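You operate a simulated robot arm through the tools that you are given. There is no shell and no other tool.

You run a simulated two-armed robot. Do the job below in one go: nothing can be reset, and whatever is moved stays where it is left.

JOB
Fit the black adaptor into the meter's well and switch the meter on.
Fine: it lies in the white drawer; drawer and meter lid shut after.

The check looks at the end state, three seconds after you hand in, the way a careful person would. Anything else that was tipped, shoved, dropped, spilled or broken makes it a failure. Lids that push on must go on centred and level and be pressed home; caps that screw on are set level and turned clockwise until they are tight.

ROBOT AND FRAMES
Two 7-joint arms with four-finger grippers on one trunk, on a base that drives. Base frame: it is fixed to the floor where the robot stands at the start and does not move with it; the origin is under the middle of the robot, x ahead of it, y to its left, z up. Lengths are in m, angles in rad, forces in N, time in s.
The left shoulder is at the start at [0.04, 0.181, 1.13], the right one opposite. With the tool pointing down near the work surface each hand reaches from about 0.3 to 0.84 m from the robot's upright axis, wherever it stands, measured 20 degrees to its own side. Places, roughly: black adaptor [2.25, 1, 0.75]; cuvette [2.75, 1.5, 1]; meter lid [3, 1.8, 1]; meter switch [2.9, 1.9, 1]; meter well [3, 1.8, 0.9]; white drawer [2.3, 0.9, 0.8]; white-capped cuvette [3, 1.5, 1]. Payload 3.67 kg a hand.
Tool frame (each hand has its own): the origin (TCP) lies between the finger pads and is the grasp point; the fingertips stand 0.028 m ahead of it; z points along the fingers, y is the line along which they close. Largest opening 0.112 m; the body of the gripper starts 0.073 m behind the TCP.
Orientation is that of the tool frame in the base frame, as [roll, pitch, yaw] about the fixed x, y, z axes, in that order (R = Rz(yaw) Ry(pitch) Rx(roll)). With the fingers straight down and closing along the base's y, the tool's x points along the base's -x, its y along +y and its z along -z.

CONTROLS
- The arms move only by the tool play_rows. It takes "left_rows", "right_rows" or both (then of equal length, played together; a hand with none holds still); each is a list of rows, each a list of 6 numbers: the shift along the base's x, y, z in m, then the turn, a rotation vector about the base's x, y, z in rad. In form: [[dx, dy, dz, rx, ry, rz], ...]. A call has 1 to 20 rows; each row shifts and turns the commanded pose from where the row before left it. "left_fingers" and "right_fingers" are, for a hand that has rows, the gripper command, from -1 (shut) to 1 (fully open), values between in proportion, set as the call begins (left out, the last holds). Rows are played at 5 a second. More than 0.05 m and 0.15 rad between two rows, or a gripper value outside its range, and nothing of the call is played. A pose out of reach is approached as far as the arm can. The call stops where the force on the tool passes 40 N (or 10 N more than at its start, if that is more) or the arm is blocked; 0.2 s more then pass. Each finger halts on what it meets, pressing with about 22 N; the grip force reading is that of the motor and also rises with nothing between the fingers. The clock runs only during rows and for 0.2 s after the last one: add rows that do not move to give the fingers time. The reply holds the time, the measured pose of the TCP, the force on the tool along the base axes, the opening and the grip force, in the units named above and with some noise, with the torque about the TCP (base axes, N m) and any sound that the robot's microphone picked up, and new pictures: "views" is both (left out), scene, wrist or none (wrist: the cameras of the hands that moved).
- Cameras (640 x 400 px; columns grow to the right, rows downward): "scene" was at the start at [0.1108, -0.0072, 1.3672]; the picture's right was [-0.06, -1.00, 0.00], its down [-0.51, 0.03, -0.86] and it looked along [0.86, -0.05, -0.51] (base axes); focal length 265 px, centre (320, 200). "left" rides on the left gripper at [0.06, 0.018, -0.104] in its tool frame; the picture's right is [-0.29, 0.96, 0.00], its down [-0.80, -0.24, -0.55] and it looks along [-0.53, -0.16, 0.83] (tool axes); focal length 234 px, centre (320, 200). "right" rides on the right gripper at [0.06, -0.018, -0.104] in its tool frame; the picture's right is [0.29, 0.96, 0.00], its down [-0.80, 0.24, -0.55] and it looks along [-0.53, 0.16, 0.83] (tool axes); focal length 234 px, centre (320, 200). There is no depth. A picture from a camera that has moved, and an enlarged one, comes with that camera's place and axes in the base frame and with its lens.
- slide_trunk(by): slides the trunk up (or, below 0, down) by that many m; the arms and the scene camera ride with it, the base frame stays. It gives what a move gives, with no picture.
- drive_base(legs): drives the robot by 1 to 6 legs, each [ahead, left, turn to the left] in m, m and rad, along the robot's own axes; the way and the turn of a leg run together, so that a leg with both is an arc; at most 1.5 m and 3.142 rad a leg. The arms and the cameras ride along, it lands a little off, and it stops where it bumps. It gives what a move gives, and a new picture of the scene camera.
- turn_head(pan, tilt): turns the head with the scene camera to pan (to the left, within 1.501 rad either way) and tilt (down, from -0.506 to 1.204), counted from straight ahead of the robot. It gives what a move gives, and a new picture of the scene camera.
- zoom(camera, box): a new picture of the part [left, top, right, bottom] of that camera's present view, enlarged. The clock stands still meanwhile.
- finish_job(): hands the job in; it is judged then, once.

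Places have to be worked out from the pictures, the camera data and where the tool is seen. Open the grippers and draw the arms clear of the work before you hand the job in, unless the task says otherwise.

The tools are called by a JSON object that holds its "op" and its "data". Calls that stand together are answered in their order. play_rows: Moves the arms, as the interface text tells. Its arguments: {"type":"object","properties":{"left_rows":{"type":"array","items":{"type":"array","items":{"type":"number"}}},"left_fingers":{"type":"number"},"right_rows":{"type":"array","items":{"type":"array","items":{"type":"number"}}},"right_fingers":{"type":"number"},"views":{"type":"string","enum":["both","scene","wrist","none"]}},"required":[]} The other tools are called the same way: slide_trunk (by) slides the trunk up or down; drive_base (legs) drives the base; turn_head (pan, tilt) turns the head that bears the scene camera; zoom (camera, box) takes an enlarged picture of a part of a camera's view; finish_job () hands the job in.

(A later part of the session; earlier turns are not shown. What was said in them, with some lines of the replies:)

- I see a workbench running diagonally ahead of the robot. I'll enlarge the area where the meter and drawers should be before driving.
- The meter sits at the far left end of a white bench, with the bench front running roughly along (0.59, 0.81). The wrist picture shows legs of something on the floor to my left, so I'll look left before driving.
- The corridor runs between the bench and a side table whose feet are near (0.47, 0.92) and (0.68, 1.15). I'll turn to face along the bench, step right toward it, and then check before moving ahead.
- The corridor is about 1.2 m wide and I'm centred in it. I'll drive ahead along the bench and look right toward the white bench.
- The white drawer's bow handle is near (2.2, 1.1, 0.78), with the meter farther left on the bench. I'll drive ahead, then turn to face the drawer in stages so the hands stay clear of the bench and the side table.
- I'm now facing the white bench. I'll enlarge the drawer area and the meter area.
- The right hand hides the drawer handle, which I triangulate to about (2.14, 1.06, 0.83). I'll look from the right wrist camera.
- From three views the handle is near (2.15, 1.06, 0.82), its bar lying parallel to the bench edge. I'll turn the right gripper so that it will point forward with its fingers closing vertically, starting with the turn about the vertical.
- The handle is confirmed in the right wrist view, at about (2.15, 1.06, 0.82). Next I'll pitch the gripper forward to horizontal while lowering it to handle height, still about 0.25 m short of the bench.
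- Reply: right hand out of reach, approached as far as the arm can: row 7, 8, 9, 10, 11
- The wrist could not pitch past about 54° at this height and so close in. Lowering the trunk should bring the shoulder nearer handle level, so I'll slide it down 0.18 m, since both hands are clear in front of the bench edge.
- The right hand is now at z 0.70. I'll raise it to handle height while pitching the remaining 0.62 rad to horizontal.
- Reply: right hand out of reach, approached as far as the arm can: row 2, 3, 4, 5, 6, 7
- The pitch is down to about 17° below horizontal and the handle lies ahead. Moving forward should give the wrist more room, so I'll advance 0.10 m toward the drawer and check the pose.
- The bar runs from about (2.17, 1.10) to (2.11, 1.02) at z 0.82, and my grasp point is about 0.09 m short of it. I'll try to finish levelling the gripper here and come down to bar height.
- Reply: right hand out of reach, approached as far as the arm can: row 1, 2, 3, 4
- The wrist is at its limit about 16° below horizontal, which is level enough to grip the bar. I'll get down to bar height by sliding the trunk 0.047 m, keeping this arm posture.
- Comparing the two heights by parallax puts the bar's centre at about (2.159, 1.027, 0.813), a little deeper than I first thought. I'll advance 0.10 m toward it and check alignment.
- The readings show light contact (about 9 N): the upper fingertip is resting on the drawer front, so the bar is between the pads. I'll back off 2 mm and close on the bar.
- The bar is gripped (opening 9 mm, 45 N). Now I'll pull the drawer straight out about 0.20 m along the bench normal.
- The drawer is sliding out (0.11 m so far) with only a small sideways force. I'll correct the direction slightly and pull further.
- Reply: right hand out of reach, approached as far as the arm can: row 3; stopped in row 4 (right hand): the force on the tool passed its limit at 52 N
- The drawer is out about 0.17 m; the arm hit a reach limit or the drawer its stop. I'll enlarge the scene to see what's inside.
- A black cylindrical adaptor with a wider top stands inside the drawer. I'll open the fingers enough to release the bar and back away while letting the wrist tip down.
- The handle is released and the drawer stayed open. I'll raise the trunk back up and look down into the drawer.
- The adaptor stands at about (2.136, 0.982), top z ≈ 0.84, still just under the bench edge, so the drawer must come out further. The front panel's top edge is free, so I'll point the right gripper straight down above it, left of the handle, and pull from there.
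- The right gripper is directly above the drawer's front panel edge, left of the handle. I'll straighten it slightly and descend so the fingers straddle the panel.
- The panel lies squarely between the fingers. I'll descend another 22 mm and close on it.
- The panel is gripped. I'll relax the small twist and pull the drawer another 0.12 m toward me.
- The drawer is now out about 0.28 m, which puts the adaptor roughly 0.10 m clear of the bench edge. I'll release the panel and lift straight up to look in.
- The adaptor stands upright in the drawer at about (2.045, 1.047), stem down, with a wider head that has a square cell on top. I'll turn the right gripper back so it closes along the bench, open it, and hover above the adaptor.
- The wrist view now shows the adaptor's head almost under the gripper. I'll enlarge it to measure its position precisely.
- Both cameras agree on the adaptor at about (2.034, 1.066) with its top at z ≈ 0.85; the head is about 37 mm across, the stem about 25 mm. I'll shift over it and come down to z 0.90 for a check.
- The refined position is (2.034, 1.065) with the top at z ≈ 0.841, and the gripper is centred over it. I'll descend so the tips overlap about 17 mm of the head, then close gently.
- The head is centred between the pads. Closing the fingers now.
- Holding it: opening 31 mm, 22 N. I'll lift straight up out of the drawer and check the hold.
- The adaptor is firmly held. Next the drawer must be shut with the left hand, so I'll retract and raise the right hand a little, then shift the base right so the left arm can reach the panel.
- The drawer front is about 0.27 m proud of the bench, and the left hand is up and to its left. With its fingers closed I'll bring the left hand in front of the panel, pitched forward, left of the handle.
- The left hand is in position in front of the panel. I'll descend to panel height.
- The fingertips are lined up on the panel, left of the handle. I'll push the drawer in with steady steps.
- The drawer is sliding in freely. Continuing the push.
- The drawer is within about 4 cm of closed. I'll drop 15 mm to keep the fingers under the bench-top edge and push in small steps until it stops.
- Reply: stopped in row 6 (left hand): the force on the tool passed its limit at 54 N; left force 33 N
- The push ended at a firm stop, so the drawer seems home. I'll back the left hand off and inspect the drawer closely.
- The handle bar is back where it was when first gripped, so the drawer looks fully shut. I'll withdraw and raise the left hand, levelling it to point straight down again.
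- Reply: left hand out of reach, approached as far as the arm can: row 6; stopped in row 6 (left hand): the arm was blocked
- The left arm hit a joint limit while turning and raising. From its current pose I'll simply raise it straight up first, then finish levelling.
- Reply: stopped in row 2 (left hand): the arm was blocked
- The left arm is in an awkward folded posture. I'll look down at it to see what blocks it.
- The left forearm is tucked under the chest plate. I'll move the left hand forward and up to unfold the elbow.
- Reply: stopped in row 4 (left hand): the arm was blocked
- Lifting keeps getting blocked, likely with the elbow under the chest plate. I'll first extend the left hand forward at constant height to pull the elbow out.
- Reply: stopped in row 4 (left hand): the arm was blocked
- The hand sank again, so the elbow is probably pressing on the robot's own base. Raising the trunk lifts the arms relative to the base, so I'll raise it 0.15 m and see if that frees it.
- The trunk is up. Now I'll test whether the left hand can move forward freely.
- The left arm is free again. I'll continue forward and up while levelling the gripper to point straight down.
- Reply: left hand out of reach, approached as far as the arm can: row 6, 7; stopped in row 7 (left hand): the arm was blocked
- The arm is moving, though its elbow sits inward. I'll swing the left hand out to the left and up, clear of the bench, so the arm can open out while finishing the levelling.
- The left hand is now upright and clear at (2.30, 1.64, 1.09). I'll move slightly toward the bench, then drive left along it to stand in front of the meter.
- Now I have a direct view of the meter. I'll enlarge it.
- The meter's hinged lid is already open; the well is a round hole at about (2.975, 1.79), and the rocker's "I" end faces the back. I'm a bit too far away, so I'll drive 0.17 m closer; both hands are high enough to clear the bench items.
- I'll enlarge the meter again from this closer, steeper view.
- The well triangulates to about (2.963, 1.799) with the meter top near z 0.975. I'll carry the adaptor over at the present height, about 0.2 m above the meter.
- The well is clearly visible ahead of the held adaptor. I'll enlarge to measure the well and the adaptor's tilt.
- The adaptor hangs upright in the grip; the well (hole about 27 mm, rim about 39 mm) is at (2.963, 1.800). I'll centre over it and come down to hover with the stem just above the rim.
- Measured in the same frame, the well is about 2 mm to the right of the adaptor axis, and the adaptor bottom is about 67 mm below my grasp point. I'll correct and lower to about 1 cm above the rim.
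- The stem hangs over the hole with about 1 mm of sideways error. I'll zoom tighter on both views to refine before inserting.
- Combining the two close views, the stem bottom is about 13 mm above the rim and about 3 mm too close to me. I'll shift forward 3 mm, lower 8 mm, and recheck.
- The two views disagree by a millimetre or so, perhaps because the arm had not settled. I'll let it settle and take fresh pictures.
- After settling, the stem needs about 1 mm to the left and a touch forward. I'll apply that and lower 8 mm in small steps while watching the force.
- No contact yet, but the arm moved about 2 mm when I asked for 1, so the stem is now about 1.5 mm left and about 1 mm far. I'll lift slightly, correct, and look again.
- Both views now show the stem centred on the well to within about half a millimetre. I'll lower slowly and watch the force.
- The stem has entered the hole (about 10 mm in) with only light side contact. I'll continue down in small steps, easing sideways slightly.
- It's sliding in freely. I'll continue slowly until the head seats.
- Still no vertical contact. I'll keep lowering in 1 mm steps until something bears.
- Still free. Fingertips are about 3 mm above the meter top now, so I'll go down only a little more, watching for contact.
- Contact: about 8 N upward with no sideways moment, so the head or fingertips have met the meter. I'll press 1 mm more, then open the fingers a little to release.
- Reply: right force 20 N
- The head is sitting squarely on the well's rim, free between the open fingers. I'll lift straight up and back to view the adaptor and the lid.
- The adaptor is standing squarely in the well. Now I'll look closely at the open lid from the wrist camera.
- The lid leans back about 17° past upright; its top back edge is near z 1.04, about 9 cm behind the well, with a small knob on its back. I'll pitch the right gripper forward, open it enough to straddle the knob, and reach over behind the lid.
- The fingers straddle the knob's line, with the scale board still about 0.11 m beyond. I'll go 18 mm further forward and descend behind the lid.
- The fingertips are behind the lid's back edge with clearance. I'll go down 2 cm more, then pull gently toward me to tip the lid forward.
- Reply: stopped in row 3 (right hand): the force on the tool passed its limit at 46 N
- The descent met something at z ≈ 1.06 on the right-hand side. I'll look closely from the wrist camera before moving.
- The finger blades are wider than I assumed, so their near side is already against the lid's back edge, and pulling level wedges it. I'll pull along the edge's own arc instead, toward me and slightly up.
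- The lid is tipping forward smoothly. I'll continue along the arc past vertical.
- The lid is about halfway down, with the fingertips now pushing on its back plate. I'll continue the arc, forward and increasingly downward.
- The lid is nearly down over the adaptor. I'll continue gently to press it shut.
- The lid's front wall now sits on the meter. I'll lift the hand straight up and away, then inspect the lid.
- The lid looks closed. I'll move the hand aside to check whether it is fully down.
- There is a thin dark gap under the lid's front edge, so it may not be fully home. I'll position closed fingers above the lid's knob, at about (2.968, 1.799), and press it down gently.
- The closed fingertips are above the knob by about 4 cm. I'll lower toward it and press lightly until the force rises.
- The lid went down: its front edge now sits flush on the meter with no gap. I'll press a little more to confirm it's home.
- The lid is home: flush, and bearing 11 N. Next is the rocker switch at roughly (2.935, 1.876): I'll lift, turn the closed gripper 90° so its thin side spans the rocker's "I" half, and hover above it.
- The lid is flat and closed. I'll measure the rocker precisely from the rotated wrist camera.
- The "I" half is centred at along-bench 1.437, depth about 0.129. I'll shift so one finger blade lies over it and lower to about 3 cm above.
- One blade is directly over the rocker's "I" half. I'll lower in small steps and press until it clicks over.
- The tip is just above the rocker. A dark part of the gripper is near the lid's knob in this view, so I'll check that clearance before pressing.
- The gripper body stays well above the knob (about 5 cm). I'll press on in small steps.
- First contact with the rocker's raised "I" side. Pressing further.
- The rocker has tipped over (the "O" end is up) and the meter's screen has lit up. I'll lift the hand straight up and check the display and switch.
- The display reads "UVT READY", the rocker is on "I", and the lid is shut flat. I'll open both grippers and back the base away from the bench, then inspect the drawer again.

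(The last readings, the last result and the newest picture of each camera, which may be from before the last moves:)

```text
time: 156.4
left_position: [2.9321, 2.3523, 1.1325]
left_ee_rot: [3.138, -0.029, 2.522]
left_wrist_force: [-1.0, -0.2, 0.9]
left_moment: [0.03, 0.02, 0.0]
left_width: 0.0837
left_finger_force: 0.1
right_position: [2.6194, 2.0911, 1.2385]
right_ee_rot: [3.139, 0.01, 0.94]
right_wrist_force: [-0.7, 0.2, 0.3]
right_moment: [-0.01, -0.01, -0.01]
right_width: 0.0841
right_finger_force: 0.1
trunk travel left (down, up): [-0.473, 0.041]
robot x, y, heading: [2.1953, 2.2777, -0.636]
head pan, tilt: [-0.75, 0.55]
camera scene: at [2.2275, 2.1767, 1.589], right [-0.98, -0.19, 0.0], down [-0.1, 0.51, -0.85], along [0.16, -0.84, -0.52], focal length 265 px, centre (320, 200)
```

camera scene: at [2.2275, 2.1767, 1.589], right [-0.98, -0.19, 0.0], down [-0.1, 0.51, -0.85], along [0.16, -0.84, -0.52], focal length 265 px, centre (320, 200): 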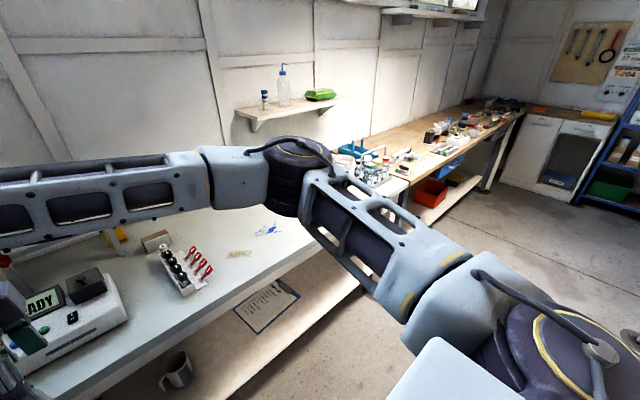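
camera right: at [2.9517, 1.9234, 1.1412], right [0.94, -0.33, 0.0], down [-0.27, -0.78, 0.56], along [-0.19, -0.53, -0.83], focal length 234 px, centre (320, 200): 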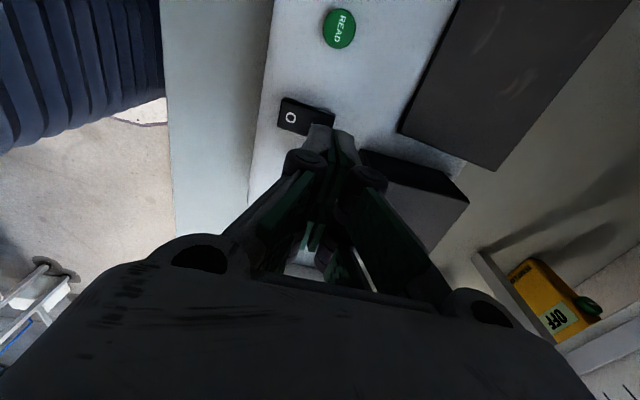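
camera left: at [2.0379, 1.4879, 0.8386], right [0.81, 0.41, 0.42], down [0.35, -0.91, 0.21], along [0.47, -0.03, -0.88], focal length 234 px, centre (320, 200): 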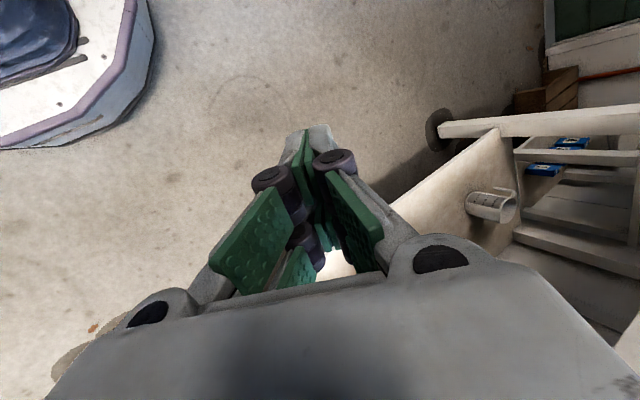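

The right arm hides the drawer from here. I'll drive back right along the bench, with the hands clear of its edge, to look at the drawer straight on.

{"op": "drive_base", "data": {"legs": [[-0.05, 0, 0], [0, -1.0, 0]]}}

{"op": "turn_head", "data": {"pan": -0.05, "tilt": 0.75}}

```text
time: 162.3
left_position: [2.2955, 1.5733, 1.1324]
left_ee_rot: [3.137, -0.027, 2.518]
left_wrist_force: [0.1, 0.4, -0.5]
left_moment: [0.03, 0.02, 0.0]
left_width: 0.0839
left_finger_force: 0.0
right_position: [1.9836, 1.3101, 1.2383]
right_ee_rot: [3.141, 0.009, 0.936]
right_wrist_force: [0.4, 0.2, -0.6]
right_moment: [0.02, -0.04, -0.01]
right_width: 0.084
right_finger_force: 0.1
trunk travel left (down, up): [-0.473, 0.041]
robot x, y, heading: [1.5553, 1.5009, -0.634]
head pan, tilt: [-0.75, 0.55]
camera scene: at [1.5918, 1.3976, 1.5891], right [-0.98, -0.18, 0.0], down [-0.1, 0.51, -0.85], along [0.16, -0.84, -0.52], focal length 265 px, centre (320, 200)
```

scene: 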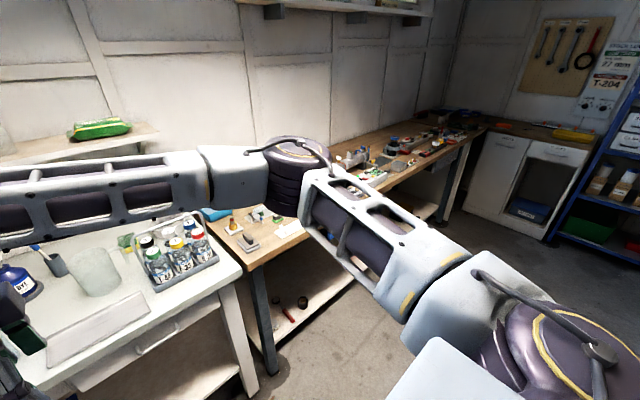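

```text
time: 163.4
left_position: [2.2955, 1.5719, 1.1322]
left_ee_rot: [3.138, -0.026, 2.518]
left_wrist_force: [0.8, -1.5, 0.4]
left_moment: [0.01, 0.0, -0.01]
left_width: 0.084
left_finger_force: 0.0
right_position: [1.9854, 1.3087, 1.2383]
right_ee_rot: [3.139, 0.01, 0.937]
right_wrist_force: [0.5, -0.3, 0.4]
right_moment: [0.01, 0.02, -0.01]
right_width: 0.0842
right_finger_force: 0.1
trunk travel left (down, up): [-0.473, 0.041]
robot x, y, heading: [1.5559, 1.4965, -0.631]
head pan, tilt: [-0.051, 0.75]
camera scene: at [1.6391, 1.4332, 1.5717], right [-0.63, -0.77, 0.0], down [-0.53, 0.43, -0.73], along [0.57, -0.46, -0.68], focal length 265 px, centre (320, 200)
```

scene: 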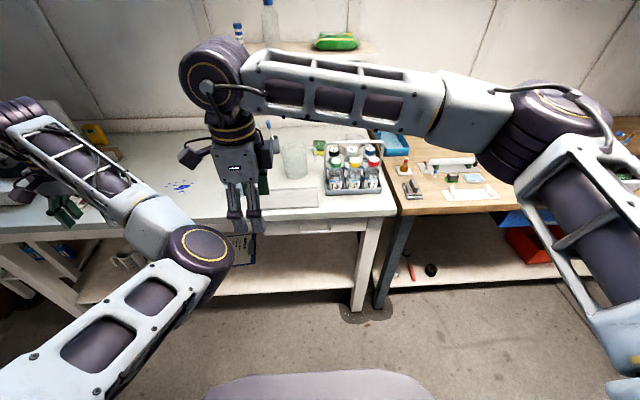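

{"op": "zoom", "data": {"camera": "scene", "box": [240, 180, 400, 280]}}

{"op": "turn_head", "data": {"pan": -0.75, "tilt": 0.75}}

{"op": "zoom", "data": {"camera": "scene", "box": [0, 200, 240, 350]}}

```text
4.00 times, centred on (320, 230) of scene
camera zoom: at [1.6391, 1.4332, 1.5717], right [-0.63, -0.77, 0.0], down [-0.53, 0.43, -0.73], along [0.57, -0.46, -0.68], focal length 1059 px, centre (320, 80)
```

zoom: 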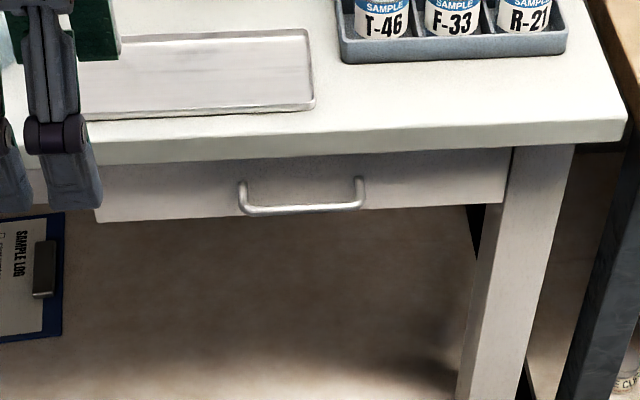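

```text
time: 164.4
left_position: [2.2959, 1.5724, 1.1329]
left_ee_rot: [3.138, -0.027, 2.519]
left_wrist_force: [-0.5, -1.0, 0.0]
left_moment: [0.0, 0.02, -0.01]
left_width: 0.0839
left_finger_force: 0.0
right_position: [1.9839, 1.3092, 1.2384]
right_ee_rot: [3.14, 0.011, 0.936]
right_wrist_force: [0.3, -0.4, -0.3]
right_moment: [-0.01, -0.01, -0.01]
right_width: 0.0839
right_finger_force: 0.1
trunk travel left (down, up): [-0.473, 0.041]
robot x, y, heading: [1.5583, 1.4979, -0.638]
head pan, tilt: [-0.75, 0.75]
camera scene: at [1.5903, 1.4041, 1.5717], right [-0.98, -0.19, 0.0], down [-0.13, 0.67, -0.73], along [0.14, -0.72, -0.68], focal length 265 px, centre (320, 200)
```

scene: 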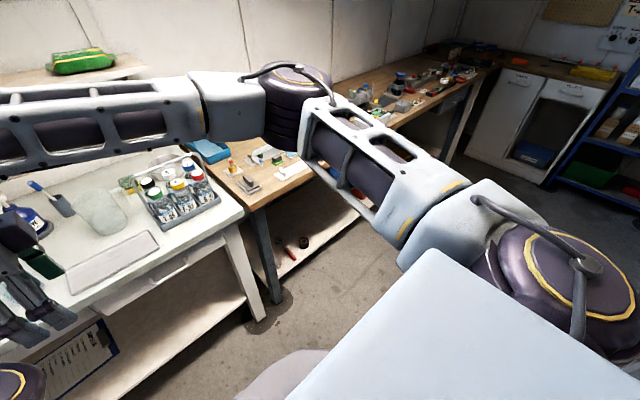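

```text
2.67 times, centred on (120, 275) of scene
camera zoom: at [1.5903, 1.4041, 1.5717], right [-0.98, -0.19, 0.0], down [-0.13, 0.67, -0.73], along [0.14, -0.72, -0.68], focal length 706 px, centre (853, 0)
```

zoom: 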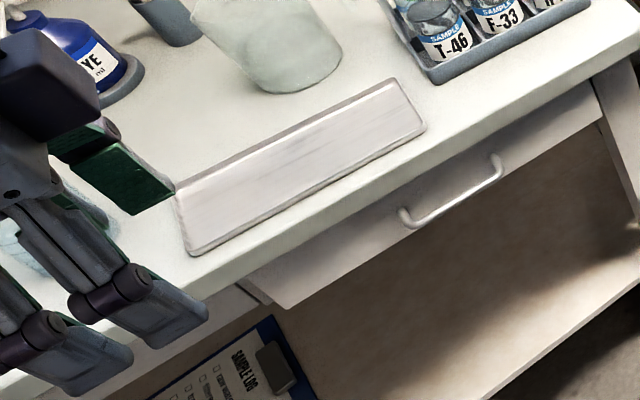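

The drawer front is flush under the bench edge, and its closing contact depth matched the original closed position. One last look at the meter before handing in.

{"op": "turn_head", "data": {"pan": 0.75, "tilt": 0.45}}

{"op": "zoom", "data": {"camera": "scene", "box": [220, 100, 420, 225]}}

```text
time: 166.1
left_position: [2.296, 1.5715, 1.1328]
left_ee_rot: [3.138, -0.029, 2.52]
left_wrist_force: [-0.1, 0.5, -0.2]
left_moment: [0.01, -0.02, 0.0]
left_width: 0.0842
left_finger_force: 0.0
right_position: [1.9849, 1.3099, 1.2399]
right_ee_rot: [3.139, 0.01, 0.937]
right_wrist_force: [0.1, -0.3, -0.4]
right_moment: [-0.01, 0.0, 0.0]
right_width: 0.084
right_finger_force: 0.1
trunk travel left (down, up): [-0.473, 0.041]
robot x, y, heading: [1.5571, 1.5002, -0.639]
head pan, tilt: [0.75, 0.45]
camera scene: at [1.6662, 1.496, 1.5981], right [0.11, -0.99, 0.0], down [-0.43, -0.05, -0.9], along [0.89, 0.1, -0.44], focal length 265 px, centre (320, 200)
```

scene: 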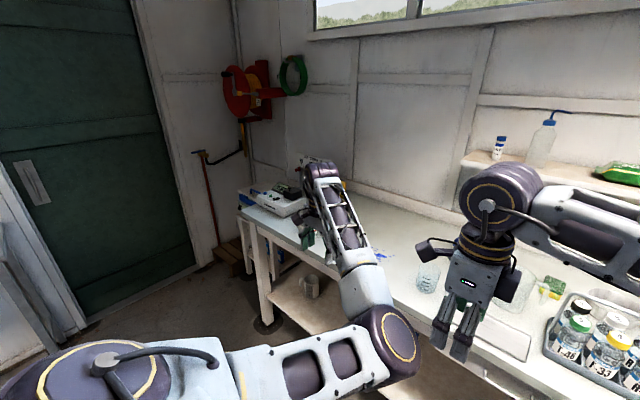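

```text
3.20 times, centred on (320, 162) of scene
camera zoom: at [1.6662, 1.496, 1.5981], right [0.11, -0.99, 0.0], down [-0.43, -0.05, -0.9], along [0.89, 0.1, -0.44], focal length 847 px, centre (320, 320)
```

zoom: 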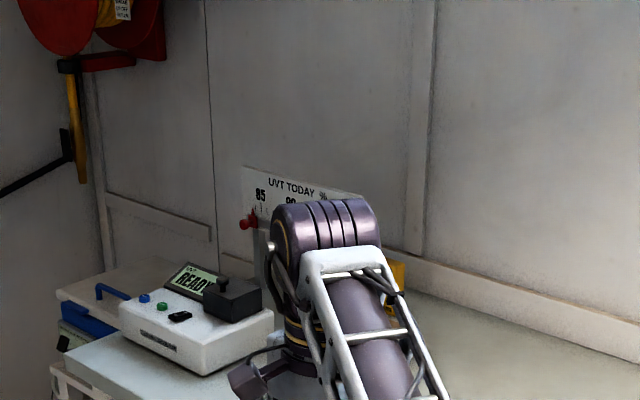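

The meter still shows READY with its lid shut. The drawer is closed, the adaptor is in the well, both grippers are open and the arms are clear of the bench, so I'm handing the job in.

{"op": "finish_job", "data": {}}

```text
The job is handed in.
```

The black adaptor is in the meter's well, the meter is on and showing "UVT READY", and both the meter lid and the white drawer are shut.

- **Adaptor:** it stood upright on the well's rim when I let go. I estimated from the camera pictures that it was fully seated; I did not reopen the lid to check.
- **Lid:** it first stopped with a thin gap at the front, so I pressed it on its knob until it sat flush.
- **Drawer:** it closed to a firm stop, at the depth it had before I opened it.
- **Left arm:** it jammed against the robot's own body partway through. Raising the trunk freed it, and I saw nothing on the benches disturbed.

The robot's grippers are open and its arms are clear of the bench. No drive stopped on a bump.
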